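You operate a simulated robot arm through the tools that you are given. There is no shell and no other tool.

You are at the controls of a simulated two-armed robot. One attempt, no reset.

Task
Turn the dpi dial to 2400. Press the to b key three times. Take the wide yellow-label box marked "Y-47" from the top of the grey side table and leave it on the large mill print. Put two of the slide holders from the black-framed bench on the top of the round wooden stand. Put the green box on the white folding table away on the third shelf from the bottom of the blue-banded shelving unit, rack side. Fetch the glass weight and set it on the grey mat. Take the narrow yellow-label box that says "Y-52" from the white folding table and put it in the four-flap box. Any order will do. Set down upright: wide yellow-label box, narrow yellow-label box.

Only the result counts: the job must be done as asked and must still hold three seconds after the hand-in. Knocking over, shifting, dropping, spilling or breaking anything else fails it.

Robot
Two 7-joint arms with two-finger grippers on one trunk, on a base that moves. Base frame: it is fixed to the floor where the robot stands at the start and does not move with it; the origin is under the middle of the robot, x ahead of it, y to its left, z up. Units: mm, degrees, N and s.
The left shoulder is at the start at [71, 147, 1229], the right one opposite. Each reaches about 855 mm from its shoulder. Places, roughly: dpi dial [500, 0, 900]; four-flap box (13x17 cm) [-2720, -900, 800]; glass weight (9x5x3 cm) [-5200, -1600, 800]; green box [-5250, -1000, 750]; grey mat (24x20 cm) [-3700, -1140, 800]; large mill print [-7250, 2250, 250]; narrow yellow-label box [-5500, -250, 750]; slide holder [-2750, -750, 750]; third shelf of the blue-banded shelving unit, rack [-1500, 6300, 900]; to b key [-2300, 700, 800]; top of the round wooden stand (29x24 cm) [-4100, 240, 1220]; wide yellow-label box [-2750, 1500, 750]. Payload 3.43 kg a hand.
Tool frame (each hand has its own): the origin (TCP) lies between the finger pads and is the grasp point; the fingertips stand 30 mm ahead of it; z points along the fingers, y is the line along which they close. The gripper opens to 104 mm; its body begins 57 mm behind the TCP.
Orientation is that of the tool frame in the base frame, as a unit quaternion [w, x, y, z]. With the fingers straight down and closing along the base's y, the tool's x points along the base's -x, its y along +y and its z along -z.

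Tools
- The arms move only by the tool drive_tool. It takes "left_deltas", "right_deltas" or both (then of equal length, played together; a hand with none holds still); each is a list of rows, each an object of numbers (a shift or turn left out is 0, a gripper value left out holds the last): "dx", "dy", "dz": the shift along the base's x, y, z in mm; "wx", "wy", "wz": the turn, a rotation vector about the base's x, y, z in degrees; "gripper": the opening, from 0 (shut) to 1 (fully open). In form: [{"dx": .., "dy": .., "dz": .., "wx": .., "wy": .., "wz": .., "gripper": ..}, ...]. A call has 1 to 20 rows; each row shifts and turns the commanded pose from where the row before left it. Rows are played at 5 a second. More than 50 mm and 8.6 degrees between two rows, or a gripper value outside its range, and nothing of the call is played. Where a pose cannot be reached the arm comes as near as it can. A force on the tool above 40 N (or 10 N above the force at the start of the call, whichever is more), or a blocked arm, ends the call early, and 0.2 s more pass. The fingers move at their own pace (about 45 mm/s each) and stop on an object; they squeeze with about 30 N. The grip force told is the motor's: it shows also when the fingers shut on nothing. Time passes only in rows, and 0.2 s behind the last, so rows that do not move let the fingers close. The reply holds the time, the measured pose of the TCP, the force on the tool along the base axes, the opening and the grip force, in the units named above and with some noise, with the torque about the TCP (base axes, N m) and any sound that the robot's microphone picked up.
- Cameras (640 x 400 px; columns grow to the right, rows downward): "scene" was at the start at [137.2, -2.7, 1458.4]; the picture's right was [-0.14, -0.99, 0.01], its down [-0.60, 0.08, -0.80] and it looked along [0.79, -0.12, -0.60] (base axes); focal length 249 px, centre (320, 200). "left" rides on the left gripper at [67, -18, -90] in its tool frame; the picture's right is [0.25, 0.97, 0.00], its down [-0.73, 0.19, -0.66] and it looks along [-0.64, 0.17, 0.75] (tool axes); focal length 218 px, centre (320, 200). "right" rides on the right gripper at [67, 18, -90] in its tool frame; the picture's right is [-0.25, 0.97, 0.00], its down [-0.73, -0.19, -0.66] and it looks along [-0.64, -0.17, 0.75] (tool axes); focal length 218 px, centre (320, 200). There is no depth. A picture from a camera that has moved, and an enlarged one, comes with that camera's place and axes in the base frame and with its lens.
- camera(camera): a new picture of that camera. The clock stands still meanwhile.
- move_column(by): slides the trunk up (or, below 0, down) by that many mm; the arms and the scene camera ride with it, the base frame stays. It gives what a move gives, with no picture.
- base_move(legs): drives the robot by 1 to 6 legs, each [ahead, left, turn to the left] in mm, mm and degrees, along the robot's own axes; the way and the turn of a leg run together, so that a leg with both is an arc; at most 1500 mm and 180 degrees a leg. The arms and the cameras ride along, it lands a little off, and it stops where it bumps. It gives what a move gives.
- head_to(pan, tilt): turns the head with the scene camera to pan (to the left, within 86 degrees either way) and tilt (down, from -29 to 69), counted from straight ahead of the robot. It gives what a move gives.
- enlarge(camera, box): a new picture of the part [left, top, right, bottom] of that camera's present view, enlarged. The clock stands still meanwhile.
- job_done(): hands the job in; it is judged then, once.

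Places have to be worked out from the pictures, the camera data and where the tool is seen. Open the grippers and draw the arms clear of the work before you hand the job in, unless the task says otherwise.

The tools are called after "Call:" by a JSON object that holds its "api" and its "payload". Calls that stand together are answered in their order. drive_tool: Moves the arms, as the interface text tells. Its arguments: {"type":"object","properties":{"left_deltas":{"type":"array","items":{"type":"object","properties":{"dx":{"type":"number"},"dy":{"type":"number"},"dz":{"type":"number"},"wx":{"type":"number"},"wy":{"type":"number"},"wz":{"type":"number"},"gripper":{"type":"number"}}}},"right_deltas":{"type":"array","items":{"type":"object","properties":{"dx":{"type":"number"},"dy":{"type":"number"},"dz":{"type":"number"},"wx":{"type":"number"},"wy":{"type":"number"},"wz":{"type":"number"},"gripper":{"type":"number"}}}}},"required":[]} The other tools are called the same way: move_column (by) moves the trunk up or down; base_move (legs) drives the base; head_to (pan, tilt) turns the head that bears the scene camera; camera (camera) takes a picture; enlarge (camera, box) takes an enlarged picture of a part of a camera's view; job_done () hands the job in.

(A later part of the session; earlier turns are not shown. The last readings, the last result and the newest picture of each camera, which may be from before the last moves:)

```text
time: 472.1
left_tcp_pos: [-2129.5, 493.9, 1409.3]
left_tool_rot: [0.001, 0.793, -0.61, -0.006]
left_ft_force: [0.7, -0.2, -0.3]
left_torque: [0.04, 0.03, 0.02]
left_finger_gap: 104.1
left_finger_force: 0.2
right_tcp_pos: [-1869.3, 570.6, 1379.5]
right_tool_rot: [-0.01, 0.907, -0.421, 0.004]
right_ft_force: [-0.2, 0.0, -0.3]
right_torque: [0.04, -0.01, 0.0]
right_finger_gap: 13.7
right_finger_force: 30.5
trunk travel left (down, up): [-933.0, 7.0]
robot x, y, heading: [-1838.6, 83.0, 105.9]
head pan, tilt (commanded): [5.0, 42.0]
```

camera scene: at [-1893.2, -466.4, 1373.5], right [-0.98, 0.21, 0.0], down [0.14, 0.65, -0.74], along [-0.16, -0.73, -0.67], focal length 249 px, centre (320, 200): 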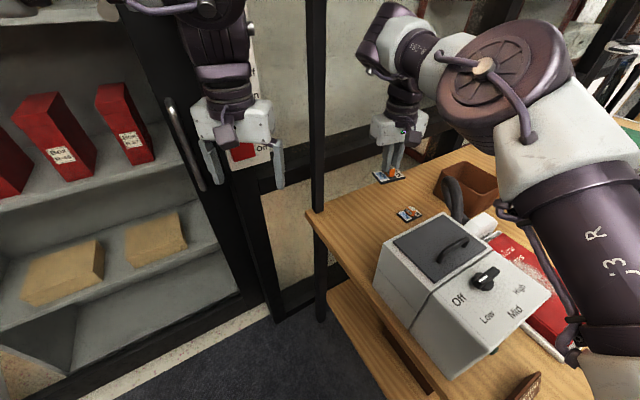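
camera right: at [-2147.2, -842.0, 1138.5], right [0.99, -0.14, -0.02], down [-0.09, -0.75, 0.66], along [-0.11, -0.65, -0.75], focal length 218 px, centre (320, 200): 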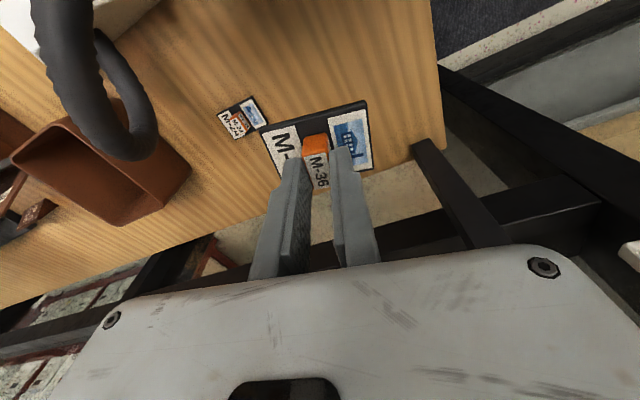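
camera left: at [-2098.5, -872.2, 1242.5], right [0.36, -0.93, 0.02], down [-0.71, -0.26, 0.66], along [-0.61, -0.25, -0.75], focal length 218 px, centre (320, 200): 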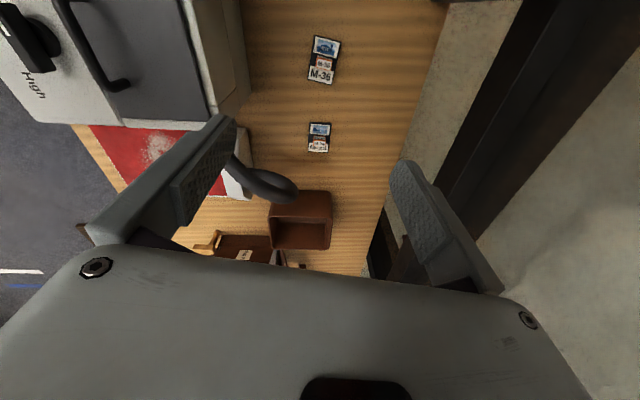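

I true the heading and strafe left 2290 mm back to the stand, hands above its top level.

Call:
{"api": "base_move", "payload": {"legs": [[0, 0, 1], [0, 770, 0], [0, 770, 0], [0, 750, 0]]}}

Call:
{"api": "head_to", "payload": {"pan": 5, "tilt": 40}}

Call:
{"api": "camera", "payload": {"camera": "scene"}}

```text
time: 484.0
left_tcp_pos: [-4327.5, -172.3, 1407.7]
left_tool_rot: [0.002, 0.798, -0.602, -0.005]
left_ft_force: [0.3, 0.3, 0.4]
left_torque: [0.0, 0.03, 0.04]
left_finger_gap: 103.8
left_finger_force: 0.1
right_tcp_pos: [-4069.7, -90.0, 1375.0]
right_tool_rot: [-0.008, 0.912, -0.411, 0.005]
right_ft_force: [-0.2, -0.2, -0.4]
right_torque: [0.01, 0.03, -0.04]
right_finger_gap: 13.6
right_finger_force: 30.6
trunk travel left (down, up): [-933.0, 7.0]
robot x, y, heading: [-4025.3, -582.5, 107.7]
head pan, tilt (commanded): [5.0, 42.0]
```

```text
time: 484.6
left_tcp_pos: [-4328.2, -173.3, 1406.9]
left_tool_rot: [0.002, 0.799, -0.602, -0.005]
left_ft_force: [-0.3, 0.4, -0.2]
left_torque: [-0.04, 0.04, 0.03]
left_finger_gap: 103.9
left_finger_force: 0.0
right_tcp_pos: [-4070.7, -90.1, 1376.2]
right_tool_rot: [-0.01, 0.912, -0.41, 0.005]
right_ft_force: [0.1, 0.0, -1.0]
right_torque: [-0.02, 0.02, -0.02]
right_finger_gap: 14.1
right_finger_force: 29.8
trunk travel left (down, up): [-933.0, 7.0]
robot x, y, heading: [-4026.6, -583.4, 107.3]
head pan, tilt (commanded): [5.0, 40.0]
```

```text
taken
camera scene: at [-4073.7, -456.0, 1661.5], right [0.92, 0.38, 0.0], down [0.25, -0.59, -0.77], along [-0.29, 0.71, -0.64], focal length 249 px, centre (320, 200)
```

scene: 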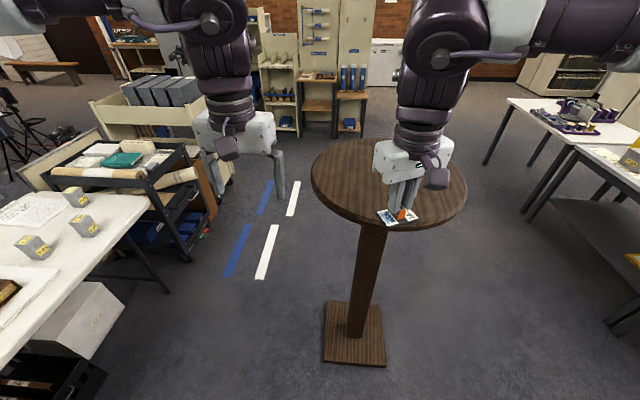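

The stand and R-42 remain in place. I drive forward 190 mm.

Call:
{"api": "base_move", "payload": {"legs": [[190, 0, 0]]}}

Call:
{"api": "camera", "payload": {"camera": "scene"}}

Call:
{"api": "camera", "payload": {"camera": "right"}}

```text
time: 486.2
left_tcp_pos: [-4383.9, 2.0, 1408.5]
left_tool_rot: [0.001, 0.798, -0.602, -0.006]
left_ft_force: [-0.2, -1.5, -0.6]
left_torque: [0.03, -0.02, 0.0]
left_finger_gap: 103.8
left_finger_force: 0.0
right_tcp_pos: [-4126.2, 84.1, 1378.4]
right_tool_rot: [-0.011, 0.912, -0.411, 0.005]
right_ft_force: [0.8, -0.3, -0.6]
right_torque: [0.01, 0.0, -0.02]
right_finger_gap: 13.8
right_finger_force: 30.2
trunk travel left (down, up): [-933.0, 7.0]
robot x, y, heading: [-4084.2, -403.5, 107.2]
head pan, tilt (commanded): [5.0, 40.0]
```

```text
taken
camera scene: at [-4129.7, -281.6, 1662.1], right [0.92, 0.38, 0.0], down [0.24, -0.59, -0.77], along [-0.29, 0.71, -0.64], focal length 249 px, centre (320, 200)
```

scene: 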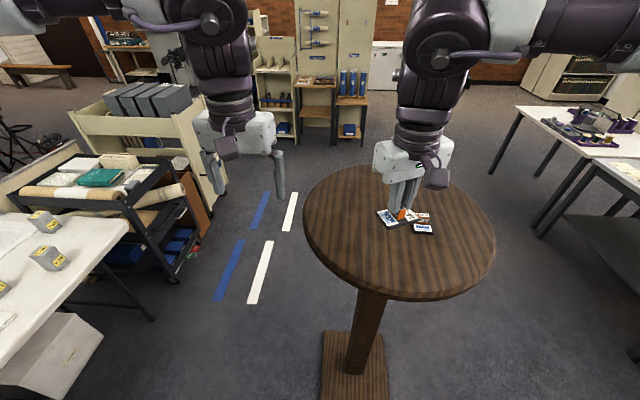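

```text
taken
camera right: at [-4096.0, 22.1, 1468.2], right [-0.89, -0.45, -0.02], down [-0.35, 0.66, 0.66], along [-0.28, 0.6, -0.75], focal length 218 px, centre (320, 200)
```

right: 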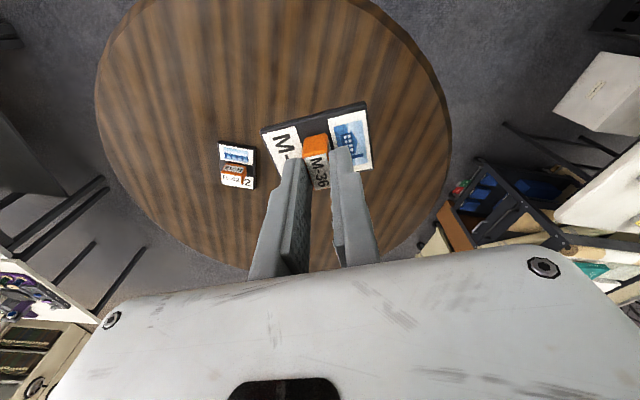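

I move M-36 over its spot left of R-42, about (-4175, 180), and lower toward the surface.

Call:
{"api": "drive_tool", "payload": {"right_deltas": [{"dx": -16.3, "dy": 32}, {"dx": -16.3, "dy": 32}, {"dx": -16.3, "dy": 32}, {"dz": -25}, {"dz": -25}, {"dz": -25}, {}]}}

Call:
{"api": "camera", "payload": {"camera": "right"}}

Call:
{"api": "camera", "payload": {"camera": "scene"}}

```text
time: 487.8
left_tcp_pos: [-4386.3, 6.7, 1406.9]
left_tool_rot: [0.001, 0.799, -0.602, -0.005]
left_ft_force: [-0.4, 0.3, -0.2]
left_torque: [0.0, 0.02, 0.02]
left_finger_gap: 103.9
left_finger_force: 0.1
right_tcp_pos: [-4176.2, 184.7, 1299.0]
right_tool_rot: [-0.009, 0.912, -0.41, 0.007]
right_ft_force: [-0.6, -0.2, -0.3]
right_torque: [0.01, -0.02, -0.01]
right_finger_gap: 13.9
right_finger_force: 30.0
trunk travel left (down, up): [-933.0, 7.0]
robot x, y, heading: [-4084.6, -397.4, 107.4]
head pan, tilt (commanded): [5.0, 40.0]
```

```text
taken
camera right: at [-4146.6, 122.7, 1389.2], right [-0.89, -0.45, -0.02], down [-0.35, 0.67, 0.66], along [-0.28, 0.59, -0.75], focal length 218 px, centre (320, 200)
```

right: 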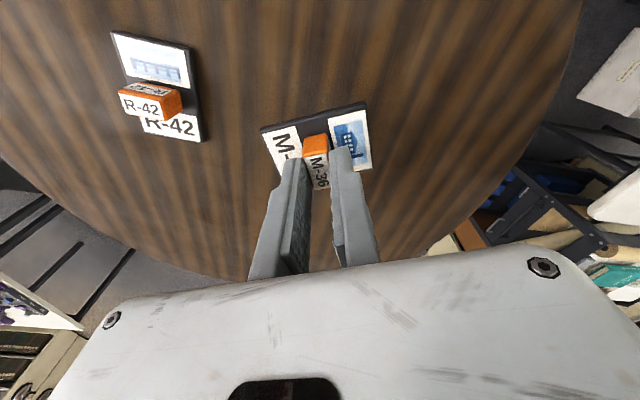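

```text
taken
camera scene: at [-4132.5, -276.0, 1661.5], right [0.92, 0.38, 0.0], down [0.25, -0.59, -0.77], along [-0.29, 0.71, -0.64], focal length 249 px, centre (320, 200)
```

scene: 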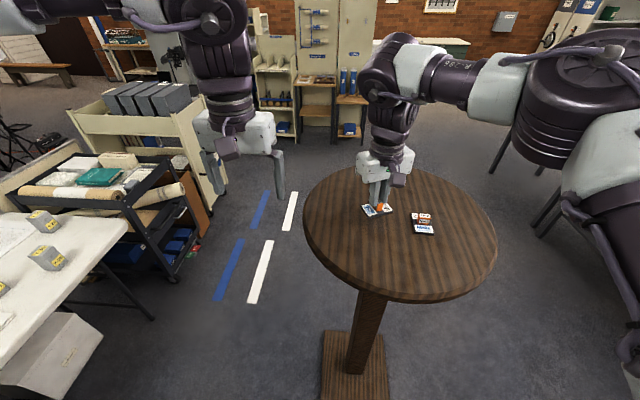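

Good separation from R-42. I lower to contact.

Call:
{"api": "drive_tool", "payload": {"right_deltas": [{"dz": -15}, {"dz": -10}, {"dz": -5}, {}]}}

Call:
{"api": "drive_tool", "payload": {"right_deltas": [{"dz": -3}, {"dz": -3}, {}]}}

Call:
{"api": "drive_tool", "payload": {"right_deltas": [{"dz": -2}, {}]}}

```text
time: 488.8
left_tcp_pos: [-4384.4, 6.5, 1408.8]
left_tool_rot: [0.002, 0.798, -0.602, -0.004]
left_ft_force: [0.5, 0.5, 0.3]
left_torque: [0.02, 0.01, -0.05]
left_finger_gap: 103.9
left_finger_force: 0.0
right_tcp_pos: [-4175.4, 186.4, 1271.0]
right_tool_rot: [-0.009, 0.912, -0.411, 0.006]
right_ft_force: [0.4, 0.0, 0.0]
right_torque: [0.01, -0.01, -0.04]
right_finger_gap: 13.9
right_finger_force: 30.2
trunk travel left (down, up): [-933.0, 7.0]
robot x, y, heading: [-4080.0, -404.3, 107.3]
head pan, tilt (commanded): [5.0, 40.0]
```

```text
time: 489.6
left_tcp_pos: [-4385.5, 7.3, 1407.2]
left_tool_rot: [0.001, 0.798, -0.602, -0.004]
left_ft_force: [-0.7, -0.8, -0.1]
left_torque: [0.0, -0.01, -0.02]
left_finger_gap: 103.9
left_finger_force: 0.1
right_tcp_pos: [-4175.8, 186.1, 1265.5]
right_tool_rot: [-0.009, 0.912, -0.41, 0.005]
right_ft_force: [0.4, 0.2, 0.2]
right_torque: [-0.04, 0.01, 0.01]
right_finger_gap: 14.0
right_finger_force: 29.8
trunk travel left (down, up): [-933.0, 7.0]
robot x, y, heading: [-4083.9, -406.6, 107.6]
head pan, tilt (commanded): [5.0, 40.0]
```

```text
time: 490.2
left_tcp_pos: [-4384.5, 6.8, 1409.3]
left_tool_rot: [0.001, 0.798, -0.602, -0.004]
left_ft_force: [0.1, 1.6, 0.3]
left_torque: [-0.03, 0.01, -0.01]
left_finger_gap: 104.0
left_finger_force: 0.0
right_tcp_pos: [-4175.3, 185.5, 1264.0]
right_tool_rot: [-0.01, 0.911, -0.412, 0.004]
right_ft_force: [-0.1, 2.3, 9.1]
right_torque: [0.02, 0.21, -0.03]
right_finger_gap: 13.9
right_finger_force: 29.9
trunk travel left (down, up): [-933.0, 7.0]
robot x, y, heading: [-4083.3, -403.6, 107.4]
head pan, tilt (commanded): [5.0, 40.0]
```

Contact. I open the fingers (to ~42 mm) and lift off.

Call:
{"api": "drive_tool", "payload": {"right_deltas": [{"gripper": 0.4}, {}, {}, {"dz": 10}, {"dz": 25}, {"dz": 40}, {"dz": 40}, {}]}}

Call:
{"api": "camera", "payload": {"camera": "scene"}}

Call:
{"api": "enlarge", "payload": {"camera": "scene", "box": [300, 160, 500, 300]}}

```text
time: 492.0
left_tcp_pos: [-4385.1, 8.2, 1408.1]
left_tool_rot: [0.001, 0.799, -0.602, -0.004]
left_ft_force: [0.8, 0.2, 1.2]
left_torque: [-0.02, 0.03, 0.01]
left_finger_gap: 104.0
left_finger_force: 0.0
right_tcp_pos: [-4176.2, 186.7, 1378.6]
right_tool_rot: [-0.009, 0.912, -0.41, 0.006]
right_ft_force: [-0.3, -0.2, 0.7]
right_torque: [0.02, 0.04, 0.03]
right_finger_gap: 41.6
right_finger_force: 0.1
trunk travel left (down, up): [-933.0, 7.0]
robot x, y, heading: [-4079.8, -403.0, 107.8]
head pan, tilt (commanded): [5.0, 40.0]
```

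```text
taken
camera scene: at [-4131.6, -275.6, 1661.5], right [0.92, 0.38, 0.0], down [0.25, -0.59, -0.77], along [-0.29, 0.71, -0.64], focal length 249 px, centre (320, 200)
```

scene: 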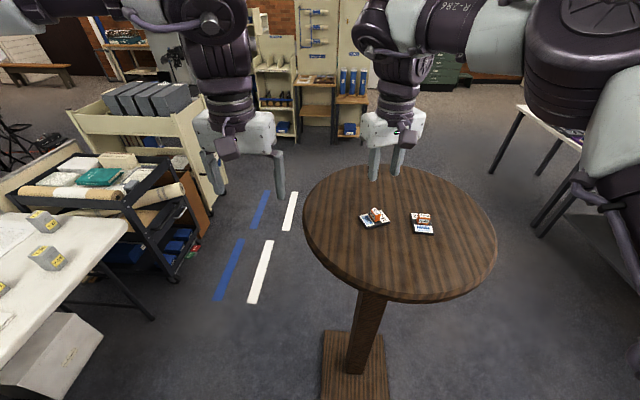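

```text
2.86 times, centred on (400, 230) of scene
camera zoom: at [-4131.6, -275.6, 1661.5], right [0.92, 0.38, 0.0], down [0.25, -0.59, -0.77], along [-0.29, 0.71, -0.64], focal length 712 px, centre (91, 114)
```

zoom: 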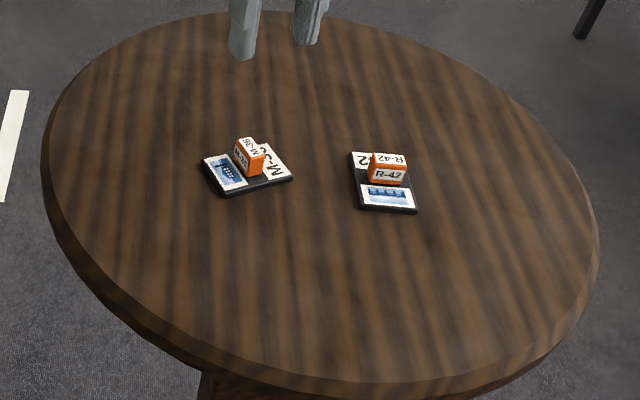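

Both holders are on the stand. Last task: the green box. I back away from the stand, turn left to face the white table.

Call:
{"api": "base_move", "payload": {"legs": [[-190, 0, 0]]}}

Call:
{"api": "drive_tool", "payload": {"right_deltas": [{"wz": -8.5}, {"wz": -8.5}, {"wz": -8.5, "gripper": 1.0}, {}]}}

Call:
{"api": "base_move", "payload": {"legs": [[0, 0, 90], [600, 130, 0]]}}

Call:
{"api": "head_to", "payload": {"pan": 0, "tilt": 40}}

Call:
{"api": "camera", "payload": {"camera": "scene"}}

```text
time: 493.5
left_tcp_pos: [-4331.0, -170.7, 1406.6]
left_tool_rot: [0.003, 0.799, -0.601, -0.002]
left_ft_force: [-0.9, 0.5, 0.8]
left_torque: [-0.04, -0.02, -0.01]
left_finger_gap: 103.8
left_finger_force: 0.1
right_tcp_pos: [-4120.8, 7.7, 1376.1]
right_tool_rot: [-0.008, 0.912, -0.41, 0.008]
right_ft_force: [0.3, 0.8, 0.4]
right_torque: [-0.02, -0.01, -0.02]
right_finger_gap: 41.5
right_finger_force: 0.0
trunk travel left (down, up): [-933.0, 7.0]
robot x, y, heading: [-4027.0, -584.3, 107.6]
head pan, tilt (commanded): [5.0, 40.0]
```

```text
time: 494.5
left_tcp_pos: [-4329.6, -175.9, 1408.2]
left_tool_rot: [0.001, 0.8, -0.601, -0.004]
left_ft_force: [-0.5, -0.6, 0.7]
left_torque: [0.0, -0.01, -0.01]
left_finger_gap: 103.9
left_finger_force: 0.1
right_tcp_pos: [-4118.4, 2.4, 1378.0]
right_tool_rot: [-0.008, 0.798, -0.602, 0.008]
right_ft_force: [-1.0, -0.2, 1.1]
right_torque: [0.05, 0.04, 0.01]
right_finger_gap: 94.3
right_finger_force: 0.1
trunk travel left (down, up): [-933.0, 7.0]
robot x, y, heading: [-4021.5, -584.4, 107.3]
head pan, tilt (commanded): [5.0, 40.0]
```

```text
time: 501.6
left_tcp_pos: [-4962.9, -1144.7, 1408.5]
left_tool_rot: [0.004, 0.993, 0.121, -0.003]
left_ft_force: [-0.1, -0.5, -0.3]
left_torque: [-0.03, 0.0, 0.0]
left_finger_gap: 103.8
left_finger_force: 0.0
right_tcp_pos: [-5135.4, -928.1, 1380.0]
right_tool_rot: [-0.01, 0.993, 0.12, 0.0]
right_ft_force: [0.1, 0.7, 0.1]
right_torque: [-0.01, -0.01, 0.01]
right_finger_gap: 104.1
right_finger_force: 0.0
trunk travel left (down, up): [-933.0, 7.0]
robot x, y, heading: [-4543.5, -854.6, -164.7]
head pan, tilt (commanded): [5.0, 40.0]
```

```text
time: 502.2
left_tcp_pos: [-4964.4, -1146.6, 1409.1]
left_tool_rot: [0.003, 0.993, 0.12, -0.002]
left_ft_force: [0.0, -0.4, 0.5]
left_torque: [0.0, -0.03, -0.06]
left_finger_gap: 104.1
left_finger_force: 0.0
right_tcp_pos: [-5135.1, -928.2, 1378.8]
right_tool_rot: [-0.011, 0.993, 0.119, 0.0]
right_ft_force: [0.2, 0.2, 0.9]
right_torque: [-0.01, 0.02, -0.01]
right_finger_gap: 103.8
right_finger_force: 0.0
trunk travel left (down, up): [-933.0, 7.0]
robot x, y, heading: [-4543.9, -861.3, -165.0]
head pan, tilt (commanded): [0.0, 40.0]
```

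```text
taken
camera scene: at [-4674.6, -894.6, 1661.7], right [-0.26, 0.96, 0.0], down [0.62, 0.17, -0.77], along [-0.74, -0.2, -0.64], focal length 249 px, centre (320, 200)
```

scene: 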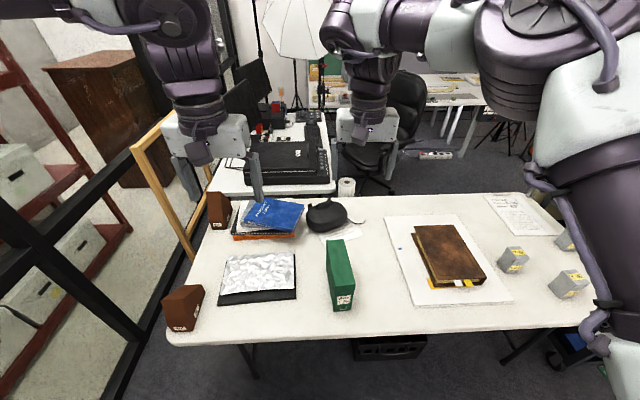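

I zoom on the green box to measure it.

Call:
{"api": "enlarge", "payload": {"camera": "scene", "box": [290, 210, 400, 330]}}

Call:
{"api": "camera", "payload": {"camera": "right"}}

Call:
{"api": "camera", "payload": {"camera": "left"}}

```text
3.33 times, centred on (345, 270) of scene
camera zoom: at [-4674.6, -894.6, 1661.7], right [-0.26, 0.96, 0.0], down [0.62, 0.17, -0.77], along [-0.74, -0.2, -0.64], focal length 831 px, centre (237, -33)
```

zoom: 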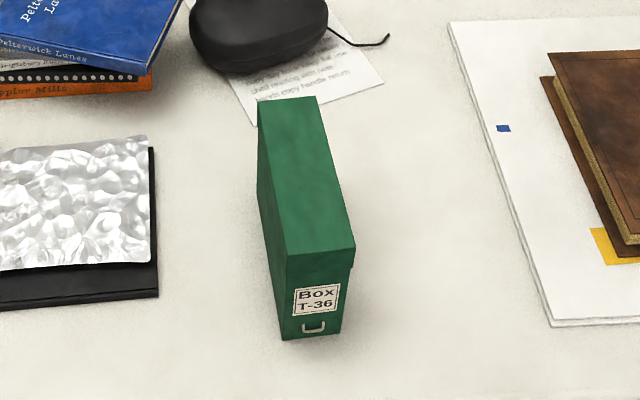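

```text
taken
camera right: at [-5065.7, -930.7, 1468.3], right [-0.01, -1.0, -0.02], down [-0.75, 0.0, 0.66], along [-0.66, 0.03, -0.75], focal length 218 px, centre (320, 200)
```

right: 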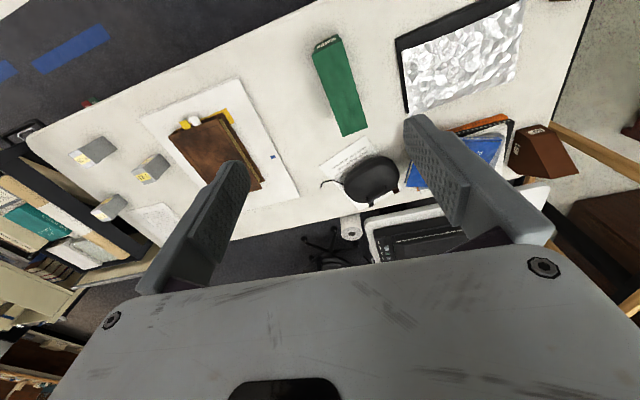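

```text
taken
camera left: at [-4902.2, -1111.4, 1497.9], right [0.48, -0.88, 0.01], down [-0.66, -0.35, 0.66], along [-0.58, -0.32, -0.75], focal length 218 px, centre (320, 200)
```

left: 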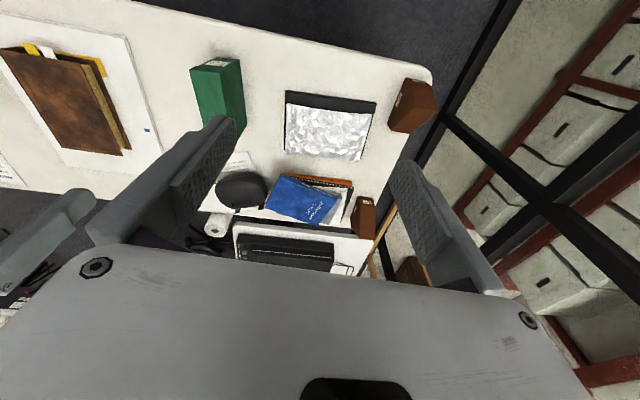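

Box T-36 measures about 205 × 55 × 175 mm, long axis toward me (heading ≈202°), its near end at (-5118, -928). For a shelf I need a near-level grip from its end. I draw the right hand back, then lower the trunk.

Call:
{"api": "drive_tool", "payload": {"right_deltas": [{"dx": 40, "dy": 11}, {"dx": 40, "dy": 11}, {"dx": 40, "dy": 11}, {}]}}

Call:
{"api": "move_column", "payload": {"by": -380}}

Call:
{"api": "camera", "payload": {"camera": "scene"}}

```text
time: 503.2
left_tcp_pos: [-4965.9, -1147.2, 1406.8]
left_tool_rot: [0.003, 0.993, 0.12, -0.002]
left_ft_force: [-0.2, 0.1, -0.3]
left_torque: [0.04, -0.02, -0.04]
left_finger_gap: 104.0
left_finger_force: 0.1
right_tcp_pos: [-5018.2, -892.9, 1378.3]
right_tool_rot: [-0.011, 0.993, 0.12, 0.0]
right_ft_force: [-0.2, 0.0, -0.2]
right_torque: [0.03, -0.02, 0.0]
right_finger_gap: 104.3
right_finger_force: 0.0
trunk travel left (down, up): [-933.0, 7.0]
robot x, y, heading: [-4543.5, -859.5, -164.7]
head pan, tilt (commanded): [0.0, 40.0]
```

```text
time: 506.9
left_tcp_pos: [-4965.0, -1144.7, 1027.6]
left_tool_rot: [0.004, 0.993, 0.121, -0.002]
left_ft_force: [0.2, 0.0, -0.4]
left_torque: [-0.01, -0.02, 0.01]
left_finger_gap: 104.2
left_finger_force: 0.0
right_tcp_pos: [-5017.6, -893.3, 998.0]
right_tool_rot: [-0.011, 0.993, 0.121, 0.0]
right_ft_force: [-0.5, 0.2, -0.7]
right_torque: [-0.03, -0.01, 0.04]
right_finger_gap: 103.9
right_finger_force: 0.1
trunk travel left (down, up): [-553.0, 387.0]
robot x, y, heading: [-4542.2, -860.1, -164.5]
head pan, tilt (commanded): [0.0, 40.0]
```

```text
taken
camera scene: at [-4675.6, -895.1, 1281.6], right [-0.26, 0.96, 0.0], down [0.62, 0.17, -0.77], along [-0.74, -0.2, -0.64], focal length 249 px, centre (320, 200)
```

scene: 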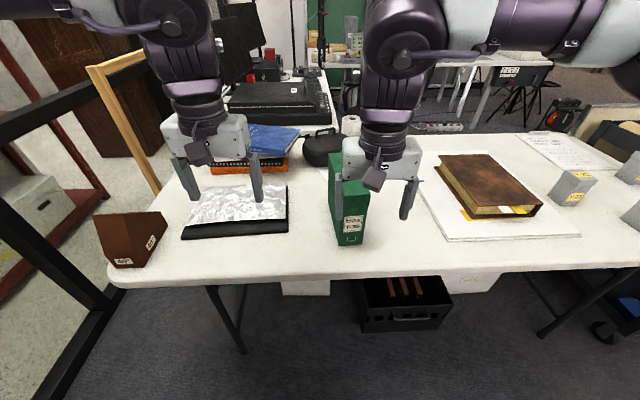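

I back the robot 100 mm to give the wrist room, then swing the right hand to a nearly level attitude.

Call:
{"api": "base_move", "payload": {"legs": [[-100, 0, 0]]}}

Call:
{"api": "drive_tool", "payload": {"right_deltas": [{"wz": 6.5, "dx": -5, "dy": -2}, {"wx": -3.12, "wy": 7.72, "dx": -10, "dy": -3}, {"wx": -3.12, "wy": 7.72, "dx": -10, "dy": -3}, {"wx": -3.12, "wy": 7.72, "dx": -10, "dy": -3}, {"wx": -3.12, "wy": 7.72, "dx": -10, "dy": -3}, {"wx": -3.12, "wy": 7.72, "dx": -10, "dy": -3}, {"wx": -3.12, "wy": 7.72, "dx": -10, "dy": -3}, {"wx": -3.12, "wy": 7.72, "dx": -10, "dy": -3}, {"wx": -3.12, "wy": 7.72}, {"wx": -3.12, "wy": 7.72}, {}]}}

Call:
{"api": "camera", "payload": {"camera": "scene"}}

Call:
{"api": "camera", "payload": {"camera": "right"}}

```text
time: 508.1
left_tcp_pos: [-4869.5, -1119.4, 1028.0]
left_tool_rot: [0.004, 0.993, 0.119, -0.003]
left_ft_force: [-0.7, -0.8, -0.3]
left_torque: [0.03, 0.0, 0.04]
left_finger_gap: 103.7
left_finger_force: 0.0
right_tcp_pos: [-4919.5, -867.5, 997.8]
right_tool_rot: [-0.01, 0.993, 0.12, 0.001]
right_ft_force: [1.0, -0.4, -0.6]
right_torque: [-0.01, -0.02, -0.04]
right_finger_gap: 104.0
right_finger_force: 0.0
trunk travel left (down, up): [-553.0, 387.0]
robot x, y, heading: [-4447.2, -832.7, -164.8]
head pan, tilt (commanded): [0.0, 40.0]
```

```text
time: 510.5
left_tcp_pos: [-4869.0, -1119.8, 1027.5]
left_tool_rot: [0.004, 0.993, 0.121, -0.002]
left_ft_force: [-1.0, 0.5, 0.2]
left_torque: [-0.02, 0.01, -0.01]
left_finger_gap: 103.9
left_finger_force: 0.2
right_tcp_pos: [-5062.0, -846.4, 1030.8]
right_tool_rot: [0.118, 0.783, 0.136, -0.595]
right_ft_force: [-0.3, 0.6, -0.1]
right_torque: [0.02, -0.01, 0.01]
right_finger_gap: 104.0
right_finger_force: 0.1
right hand out of reach, approached as far as the arm can: row 3, 4, 5, 6, 7, 8, 9, 10
trunk travel left (down, up): [-553.0, 387.0]
robot x, y, heading: [-4447.2, -829.1, -164.7]
head pan, tilt (commanded): [0.0, 40.0]
```

```text
taken
camera scene: at [-4578.7, -868.9, 1281.6], right [-0.26, 0.96, 0.0], down [0.62, 0.17, -0.77], along [-0.74, -0.2, -0.64], focal length 249 px, centre (320, 200)
```

scene: 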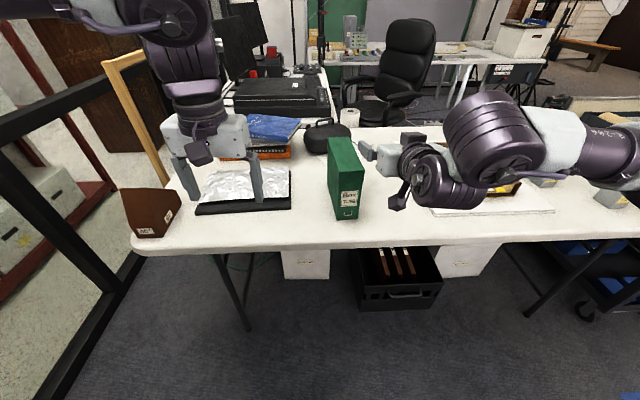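

```text
taken
camera right: at [-4956.7, -826.0, 990.6], right [0.28, -0.92, 0.27], down [0.34, 0.35, 0.87], along [-0.9, -0.15, 0.41], focal length 218 px, centre (320, 200)
```

right: 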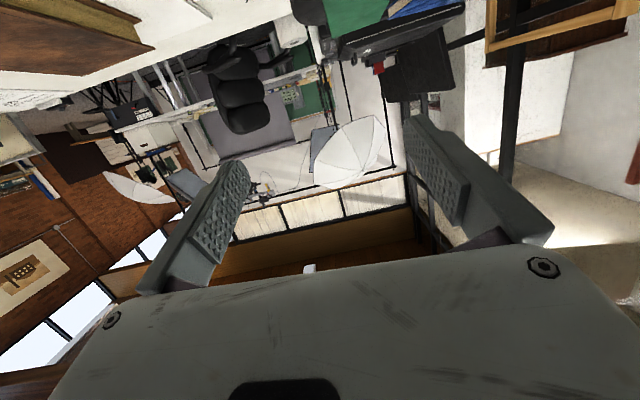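

The level attitude is reached. I bring the hand in line with the box's near end, ~65 mm short of it, at mid-height.

Call:
{"api": "drive_tool", "payload": {"right_deltas": [{"dx": 0.5, "dy": -14.3, "dz": -43}, {"dx": 0.5, "dy": -14.3, "dz": -43}, {"dx": 0.5, "dy": -14.3, "dz": -43}, {"dx": 0.5, "dy": -14.3, "dz": -42}, {}]}}

Call:
{"api": "camera", "payload": {"camera": "right"}}

Call:
{"api": "enlarge", "payload": {"camera": "scene", "box": [280, 120, 440, 260]}}

```text
time: 511.7
left_tcp_pos: [-4868.7, -1116.7, 1028.2]
left_tool_rot: [0.005, 0.993, 0.119, -0.003]
left_ft_force: [-0.1, 0.3, -0.3]
left_torque: [-0.03, -0.02, 0.0]
left_finger_gap: 103.9
left_finger_force: 0.1
right_tcp_pos: [-5061.5, -900.0, 860.8]
right_tool_rot: [0.116, 0.783, 0.132, -0.596]
right_ft_force: [-0.2, 1.8, 0.6]
right_torque: [0.0, -0.03, 0.08]
right_finger_gap: 104.1
right_finger_force: 0.0
trunk travel left (down, up): [-553.0, 387.0]
robot x, y, heading: [-4444.8, -833.1, -164.9]
head pan, tilt (commanded): [0.0, 40.0]
```

```text
taken
camera right: at [-4955.0, -880.4, 820.3], right [0.27, -0.92, 0.27], down [0.34, 0.35, 0.87], along [-0.9, -0.14, 0.41], focal length 218 px, centre (320, 200)
```

right: 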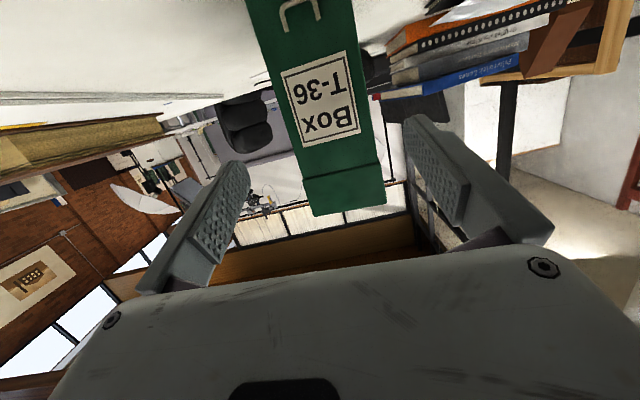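

```text
2.86 times, centred on (360, 190) of scene
camera zoom: at [-4579.5, -865.5, 1281.6], right [-0.26, 0.96, 0.0], down [0.62, 0.17, -0.77], along [-0.74, -0.2, -0.64], focal length 712 px, centre (206, 229)
```

zoom: 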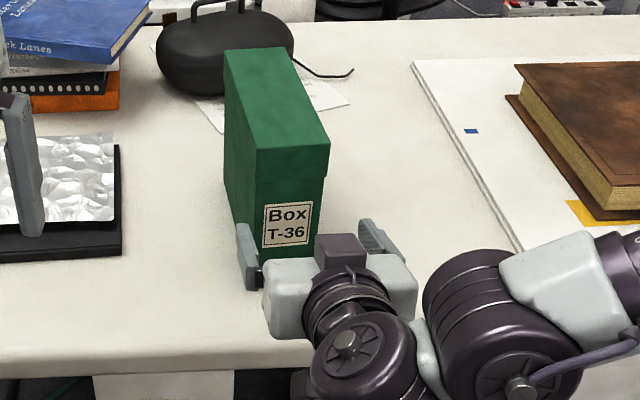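

The box end is lined up between the fingers (within ~3 mm). I advance 100 mm onto it.

Call:
{"api": "drive_tool", "payload": {"right_deltas": [{"dx": -18.5, "dy": -8.1}, {"dx": -18.5, "dy": -8.1}, {"dx": -18.5, "dy": -8.1}, {"dx": -18.5, "dy": -8.1}, {"dx": -18.5, "dy": -8.1}, {}]}}

Call:
{"api": "camera", "payload": {"camera": "right"}}

Call:
{"api": "enlarge", "payload": {"camera": "scene", "box": [280, 120, 440, 260]}}

```text
time: 513.1
left_tcp_pos: [-4868.1, -1118.7, 1028.3]
left_tool_rot: [0.004, 0.993, 0.12, -0.002]
left_ft_force: [0.3, -0.6, -0.8]
left_torque: [0.0, -0.02, 0.0]
left_finger_gap: 104.1
left_finger_force: 0.0
right_tcp_pos: [-5150.6, -942.5, 860.1]
right_tool_rot: [0.116, 0.784, 0.134, -0.595]
right_ft_force: [0.4, 1.0, -0.3]
right_torque: [0.03, -0.01, 0.02]
right_finger_gap: 103.9
right_finger_force: 0.0
trunk travel left (down, up): [-553.0, 387.0]
robot x, y, heading: [-4449.2, -832.3, -164.6]
head pan, tilt (commanded): [0.0, 40.0]
```

```text
taken
camera right: at [-5045.7, -924.1, 820.0], right [0.27, -0.92, 0.27], down [0.34, 0.35, 0.87], along [-0.9, -0.15, 0.41], focal length 218 px, centre (320, 200)
```

right: 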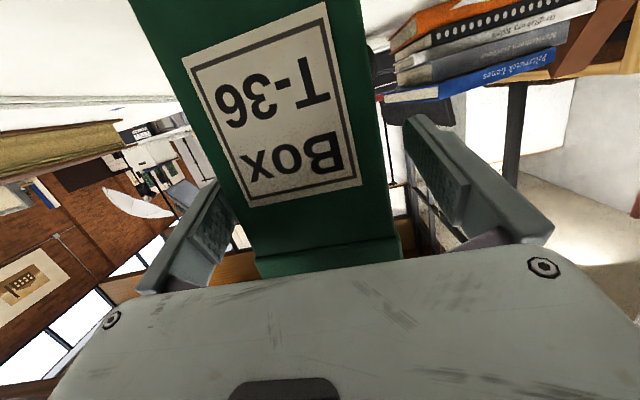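

```text
2.86 times, centred on (360, 190) of scene
camera zoom: at [-4578.8, -868.5, 1281.6], right [-0.26, 0.96, 0.0], down [0.62, 0.17, -0.77], along [-0.74, -0.2, -0.64], focal length 712 px, centre (206, 229)
```

zoom: 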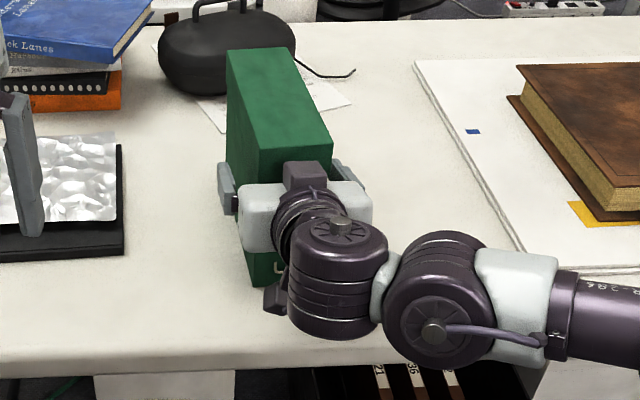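

The fingers straddle the box end without contact. I close the gripper.

Call:
{"api": "drive_tool", "payload": {"right_deltas": [{"gripper": 0.0}, {}, {}, {}, {}]}}

Call:
{"api": "camera", "payload": {"camera": "right"}}

```text
time: 514.3
left_tcp_pos: [-4868.5, -1119.0, 1027.7]
left_tool_rot: [0.004, 0.993, 0.12, -0.001]
left_ft_force: [-0.3, 0.2, 0.3]
left_torque: [0.0, -0.01, 0.01]
left_finger_gap: 103.8
left_finger_force: 0.3
right_tcp_pos: [-5150.2, -944.0, 859.7]
right_tool_rot: [0.117, 0.784, 0.134, -0.595]
right_ft_force: [-1.1, 0.2, 0.0]
right_torque: [0.27, -0.05, 0.19]
right_finger_gap: 69.9
right_finger_force: 29.8
trunk travel left (down, up): [-553.0, 387.0]
robot x, y, heading: [-4447.1, -832.7, -164.7]
head pan, tilt (commanded): [0.0, 40.0]
```

```text
taken
camera right: at [-5045.8, -924.2, 819.8], right [0.27, -0.92, 0.27], down [0.34, 0.35, 0.87], along [-0.9, -0.15, 0.41], focal length 218 px, centre (320, 200)
```

right: 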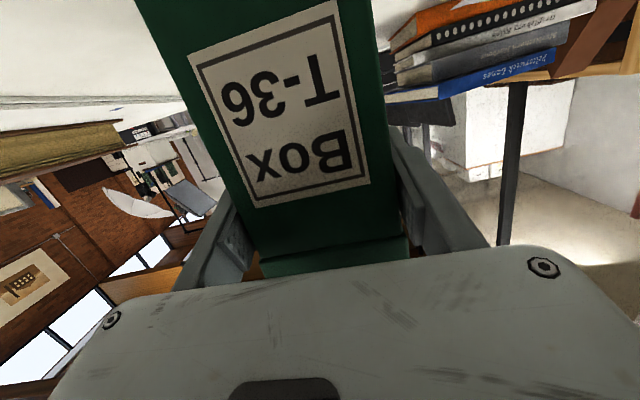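

The gap reads 70 mm, wider than I'd measured; I check the alignment from above.

Call:
{"api": "enlarge", "payload": {"camera": "scene", "box": [300, 130, 420, 240]}}

Call:
{"api": "camera", "payload": {"camera": "left"}}

```text
3.64 times, centred on (360, 185) of scene
camera zoom: at [-4579.2, -868.7, 1281.5], right [-0.26, 0.96, 0.0], down [0.62, 0.17, -0.77], along [-0.74, -0.2, -0.64], focal length 907 px, centre (174, 254)
```

zoom: 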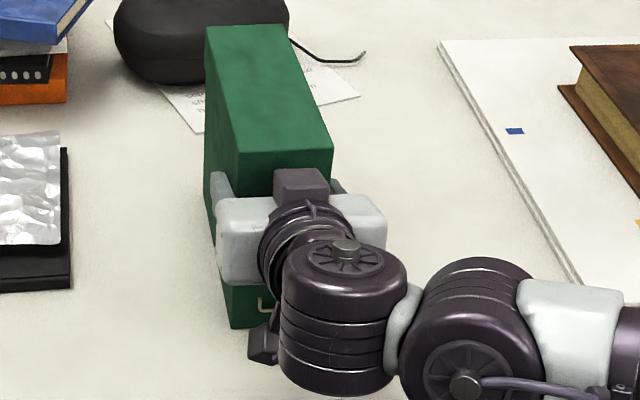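

```text
taken
camera left: at [-4806.8, -1085.4, 1117.3], right [0.48, -0.88, 0.01], down [-0.66, -0.35, 0.66], along [-0.58, -0.32, -0.75], focal length 218 px, centre (320, 200)
```

left: 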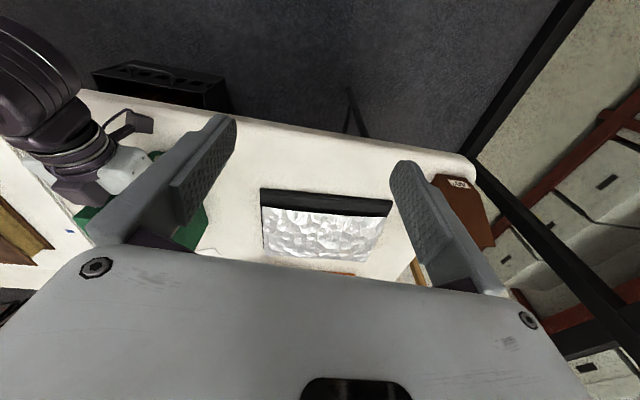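

The box is simply ~70 mm wide and the grip is square. I lift a little and check the load.

Call:
{"api": "drive_tool", "payload": {"right_deltas": [{"dz": 5}, {"dz": 8}, {"dz": 12}, {}]}}

Call:
{"api": "camera", "payload": {"camera": "right"}}

Call:
{"api": "camera", "payload": {"camera": "scene"}}

```text
time: 515.3
left_tcp_pos: [-4868.5, -1119.1, 1026.6]
left_tool_rot: [0.004, 0.993, 0.12, -0.001]
left_ft_force: [-0.3, -1.0, 0.0]
left_torque: [0.03, -0.03, -0.01]
left_finger_gap: 104.1
left_finger_force: 0.0
right_tcp_pos: [-5151.8, -943.3, 885.4]
right_tool_rot: [0.115, 0.784, 0.133, -0.595]
right_ft_force: [0.1, 0.0, -5.5]
right_torque: [0.15, -0.42, 0.0]
right_finger_gap: 69.9
right_finger_force: 30.3
trunk travel left (down, up): [-553.0, 387.0]
robot x, y, heading: [-4448.0, -830.9, -164.7]
head pan, tilt (commanded): [0.0, 40.0]
```

```text
taken
camera right: at [-5047.3, -924.3, 845.5], right [0.27, -0.93, 0.27], down [0.34, 0.35, 0.87], along [-0.9, -0.15, 0.41], focal length 218 px, centre (320, 200)
```

right: 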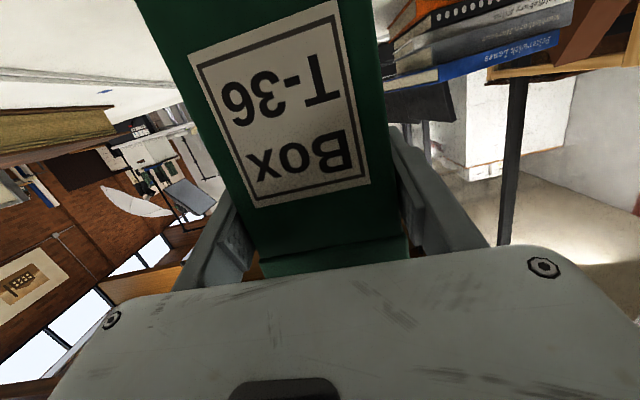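

```text
taken
camera scene: at [-4580.2, -868.9, 1281.4], right [-0.26, 0.96, 0.0], down [0.62, 0.17, -0.77], along [-0.74, -0.2, -0.64], focal length 249 px, centre (320, 200)
```

scene: 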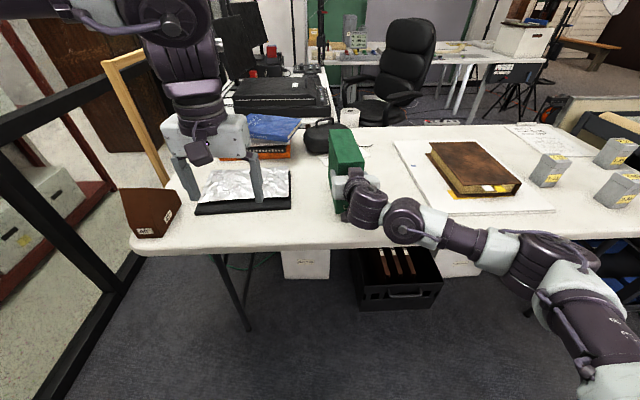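

The box hangs level (≈5.5 N) without slipping; its bottom is 115 mm below the TCP. I raise it, then raise the trunk.

Call:
{"api": "drive_tool", "payload": {"right_deltas": [{"dz": 30}, {"dz": 30, "dx": 8, "dy": 3}, {"dz": 30, "dx": 15, "dy": 6}, {"dz": 25, "dx": 25, "dy": 10}, {"dx": 30, "dy": 12}, {}]}}

Call:
{"api": "move_column", "payload": {"by": 385}}

Call:
{"api": "camera", "payload": {"camera": "right"}}

```text
time: 516.7
left_tcp_pos: [-4869.5, -1119.5, 1026.4]
left_tool_rot: [0.004, 0.993, 0.119, -0.002]
left_ft_force: [-0.7, -0.2, -0.7]
left_torque: [0.02, 0.03, 0.0]
left_finger_gap: 104.1
left_finger_force: 0.0
right_tcp_pos: [-5075.5, -911.0, 999.0]
right_tool_rot: [0.116, 0.785, 0.134, -0.594]
right_ft_force: [-0.1, 0.6, -6.2]
right_torque: [0.12, -0.4, 0.02]
right_finger_gap: 69.8
right_finger_force: 29.9
trunk travel left (down, up): [-553.0, 387.0]
robot x, y, heading: [-4446.9, -833.3, -164.8]
head pan, tilt (commanded): [0.0, 40.0]
```

```text
time: 520.4
left_tcp_pos: [-4870.2, -1118.9, 1412.2]
left_tool_rot: [0.004, 0.993, 0.119, -0.002]
left_ft_force: [-0.2, 0.0, -0.6]
left_torque: [0.01, 0.01, 0.01]
left_finger_gap: 103.9
left_finger_force: 0.1
right_tcp_pos: [-5074.1, -912.3, 1384.3]
right_tool_rot: [0.116, 0.785, 0.133, -0.594]
right_ft_force: [0.2, 0.8, -6.2]
right_torque: [0.18, -0.37, -0.02]
right_finger_gap: 69.7
right_finger_force: 30.1
trunk travel left (down, up): [-938.0, 2.0]
robot x, y, heading: [-4446.5, -833.1, -165.0]
head pan, tilt (commanded): [0.0, 40.0]
```

```text
taken
camera right: at [-4970.1, -892.7, 1343.8], right [0.27, -0.92, 0.27], down [0.34, 0.35, 0.87], along [-0.9, -0.15, 0.41], focal length 218 px, centre (320, 200)
```

right: 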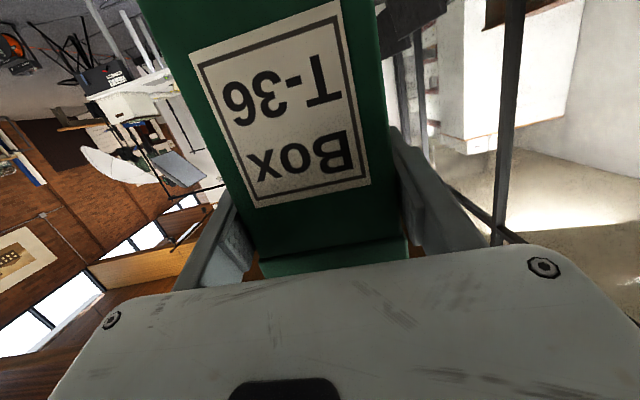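

Held steady. I back 80 mm and turn right 90° to face north along the room, clear of the stand.

Call:
{"api": "base_move", "payload": {"legs": [[-80, 0, 0], [0, 0, -90]]}}

Call:
{"api": "head_to", "payload": {"pan": -15, "tilt": 12}}

Call:
{"api": "camera", "payload": {"camera": "scene"}}

```text
time: 525.3
left_tcp_pos: [-4655.4, -388.4, 1411.1]
left_tool_rot: [0.001, 0.785, -0.619, -0.003]
left_ft_force: [-0.3, 0.3, -0.7]
left_torque: [0.01, 0.0, 0.0]
left_finger_gap: 104.1
left_finger_force: 0.1
right_tcp_pos: [-4445.4, -183.6, 1384.4]
right_tool_rot: [-0.34, 0.648, -0.462, -0.502]
right_ft_force: [-0.4, 0.8, -6.4]
right_torque: [-0.42, -0.12, 0.0]
right_finger_gap: 69.8
right_finger_force: 30.2
trunk travel left (down, up): [-938.0, 2.0]
robot x, y, heading: [-4370.1, -813.9, 105.1]
head pan, tilt (commanded): [0.0, 40.0]
```

```text
time: 526.2
left_tcp_pos: [-4654.9, -389.0, 1412.0]
left_tool_rot: [0.002, 0.785, -0.619, -0.003]
left_ft_force: [0.6, -0.7, -0.9]
left_torque: [-0.01, 0.0, 0.01]
left_finger_gap: 103.8
left_finger_force: 0.1
right_tcp_pos: [-4446.3, -184.7, 1384.5]
right_tool_rot: [-0.34, 0.648, -0.462, -0.501]
right_ft_force: [-0.6, -0.3, -5.5]
right_torque: [-0.38, -0.14, -0.02]
right_finger_gap: 69.5
right_finger_force: 30.0
trunk travel left (down, up): [-938.0, 2.0]
robot x, y, heading: [-4368.8, -810.6, 104.8]
head pan, tilt (commanded): [-15.0, 12.0]
```

```text
taken
camera scene: at [-4383.5, -668.5, 1710.8], right [1.0, 0.0, 0.0], down [0.0, -0.21, -0.98], along [0.0, 0.98, -0.21], focal length 249 px, centre (320, 200)
```

scene: 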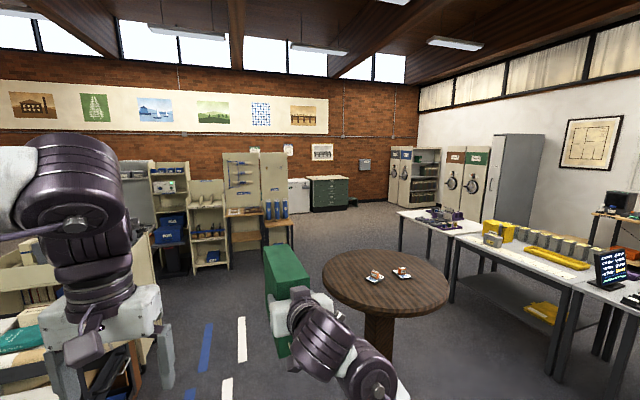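

I zoom on the mobile shelving at the far end.

Call:
{"api": "enlarge", "payload": {"camera": "scene", "box": [360, 130, 540, 240]}}

```text
3.56 times, centred on (450, 185) of scene
camera zoom: at [-4383.5, -668.5, 1710.8], right [1.0, 0.0, 0.0], down [0.0, -0.21, -0.98], along [0.0, 0.98, -0.21], focal length 887 px, centre (-142, 253)
```

zoom: 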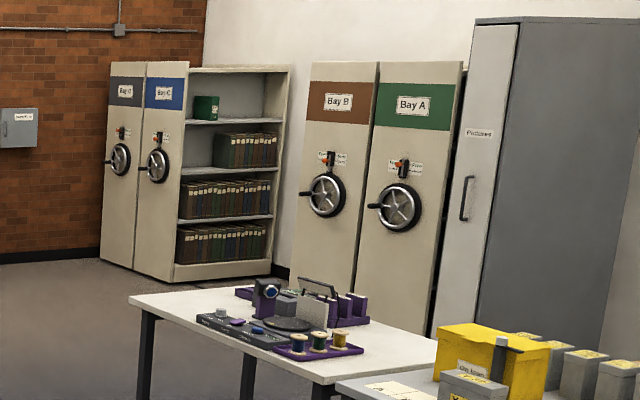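

Bay C (blue band) has an open rack on its south side: shelf 3 has free space at its left (west) end. I plan the route: turn to face east, pass between the bench and the stand, then go north. First the turn and a left shift.

Call:
{"api": "base_move", "payload": {"legs": [[0, 0, -88], [0, 130, 0]]}}

Call:
{"api": "head_to", "payload": {"pan": 0, "tilt": 20}}

Call:
{"api": "camera", "payload": {"camera": "scene"}}

```text
time: 531.2
left_tcp_pos: [-3990.2, -398.8, 1412.5]
left_tool_rot: [0.0, -0.131, 0.991, 0.006]
left_ft_force: [0.9, -0.8, -0.1]
left_torque: [0.0, 0.01, 0.0]
left_finger_gap: 104.0
left_finger_force: 0.1
right_tcp_pos: [-3780.3, -602.1, 1383.9]
right_tool_rot: [0.593, -0.142, 0.783, 0.125]
right_ft_force: [0.4, -0.6, -6.3]
right_torque: [-0.19, 0.39, 0.03]
right_finger_gap: 69.7
right_finger_force: 29.9
trunk travel left (down, up): [-938.0, 2.0]
robot x, y, heading: [-4406.7, -691.3, 16.6]
head pan, tilt (commanded): [-15.0, 12.0]
```

```text
time: 532.0
left_tcp_pos: [-3992.2, -396.0, 1411.8]
left_tool_rot: [0.002, -0.131, 0.991, 0.003]
left_ft_force: [0.1, 0.1, -0.8]
left_torque: [-0.01, 0.0, 0.04]
left_finger_gap: 103.9
left_finger_force: 0.0
right_tcp_pos: [-3781.8, -597.4, 1385.3]
right_tool_rot: [0.593, -0.143, 0.783, 0.123]
right_ft_force: [0.0, -0.1, -5.1]
right_torque: [-0.17, 0.41, 0.03]
right_finger_gap: 69.8
right_finger_force: 29.9
trunk travel left (down, up): [-938.0, 2.0]
robot x, y, heading: [-4405.0, -692.4, 17.0]
head pan, tilt (commanded): [0.0, 20.0]
```

```text
taken
camera scene: at [-4268.0, -649.7, 1697.9], right [0.29, -0.96, 0.0], down [-0.33, -0.1, -0.94], along [0.9, 0.27, -0.34], focal length 249 px, centre (320, 200)
```

scene: 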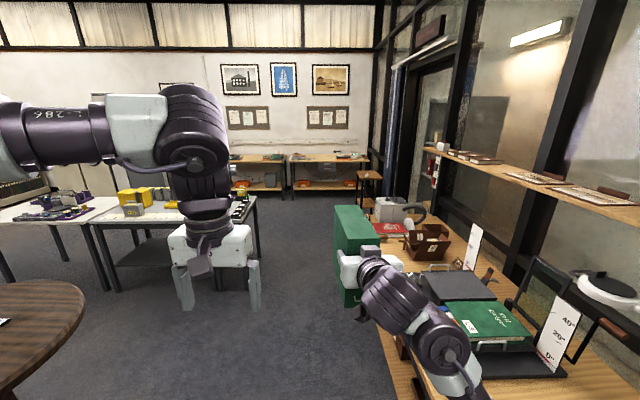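

The way east is clear. I drive forward 1400 mm.

Call:
{"api": "base_move", "payload": {"legs": [[1400, 20, 0]]}}

Call:
{"api": "base_move", "payload": {"legs": [[0, 0, 90]]}}

Call:
{"api": "head_to", "payload": {"pan": 0, "tilt": 15}}

Call:
{"api": "camera", "payload": {"camera": "scene"}}

```text
time: 539.0
left_tcp_pos: [-2641.4, -4.0, 1412.5]
left_tool_rot: [0.002, -0.118, 0.993, 0.004]
left_ft_force: [-0.3, -0.3, -0.4]
left_torque: [0.06, 0.02, -0.02]
left_finger_gap: 104.1
left_finger_force: 0.1
right_tcp_pos: [-2437.3, -213.3, 1384.4]
right_tool_rot: [0.595, -0.132, 0.785, 0.114]
right_ft_force: [-0.6, 0.7, -6.1]
right_torque: [-0.15, 0.36, 0.0]
right_finger_gap: 69.6
right_finger_force: 29.9
trunk travel left (down, up): [-938.0, 2.0]
robot x, y, heading: [-3064.0, -288.4, 14.8]
head pan, tilt (commanded): [0.0, 20.0]
```

```text
time: 543.1
left_tcp_pos: [-3339.1, 139.6, 1411.6]
left_tool_rot: [0.002, 0.779, -0.627, -0.004]
left_ft_force: [0.1, 0.7, -1.1]
left_torque: [0.01, -0.01, -0.01]
left_finger_gap: 103.8
left_finger_force: 0.1
right_tcp_pos: [-3125.5, 339.4, 1384.1]
right_tool_rot: [-0.346, 0.642, -0.469, -0.498]
right_ft_force: [-0.2, -0.4, -6.2]
right_torque: [-0.4, -0.12, -0.02]
right_finger_gap: 69.6
right_finger_force: 30.5
trunk travel left (down, up): [-938.0, 2.0]
robot x, y, heading: [-3063.6, -284.5, 103.6]
head pan, tilt (commanded): [0.0, 20.0]
```

```text
time: 543.8
left_tcp_pos: [-3339.4, 140.7, 1412.4]
left_tool_rot: [0.001, 0.779, -0.627, -0.003]
left_ft_force: [0.1, 0.4, 0.1]
left_torque: [0.0, 0.01, 0.02]
left_finger_gap: 104.0
left_finger_force: 0.1
right_tcp_pos: [-3125.5, 339.6, 1383.7]
right_tool_rot: [-0.344, 0.644, -0.469, -0.497]
right_ft_force: [-0.4, 0.4, -6.3]
right_torque: [-0.42, -0.13, 0.0]
right_finger_gap: 69.9
right_finger_force: 29.9
trunk travel left (down, up): [-938.0, 2.0]
robot x, y, heading: [-3064.8, -288.7, 103.8]
head pan, tilt (commanded): [0.0, 15.0]
```

```text
taken
camera scene: at [-3098.1, -148.4, 1705.9], right [0.97, 0.24, 0.0], down [0.06, -0.25, -0.97], along [-0.23, 0.94, -0.26], focal length 249 px, centre (320, 200)
```

scene: 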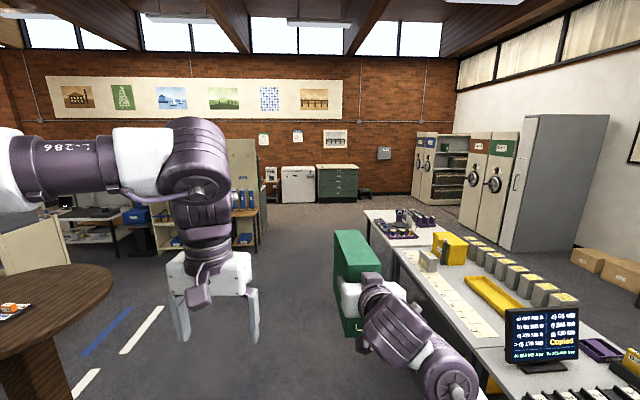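

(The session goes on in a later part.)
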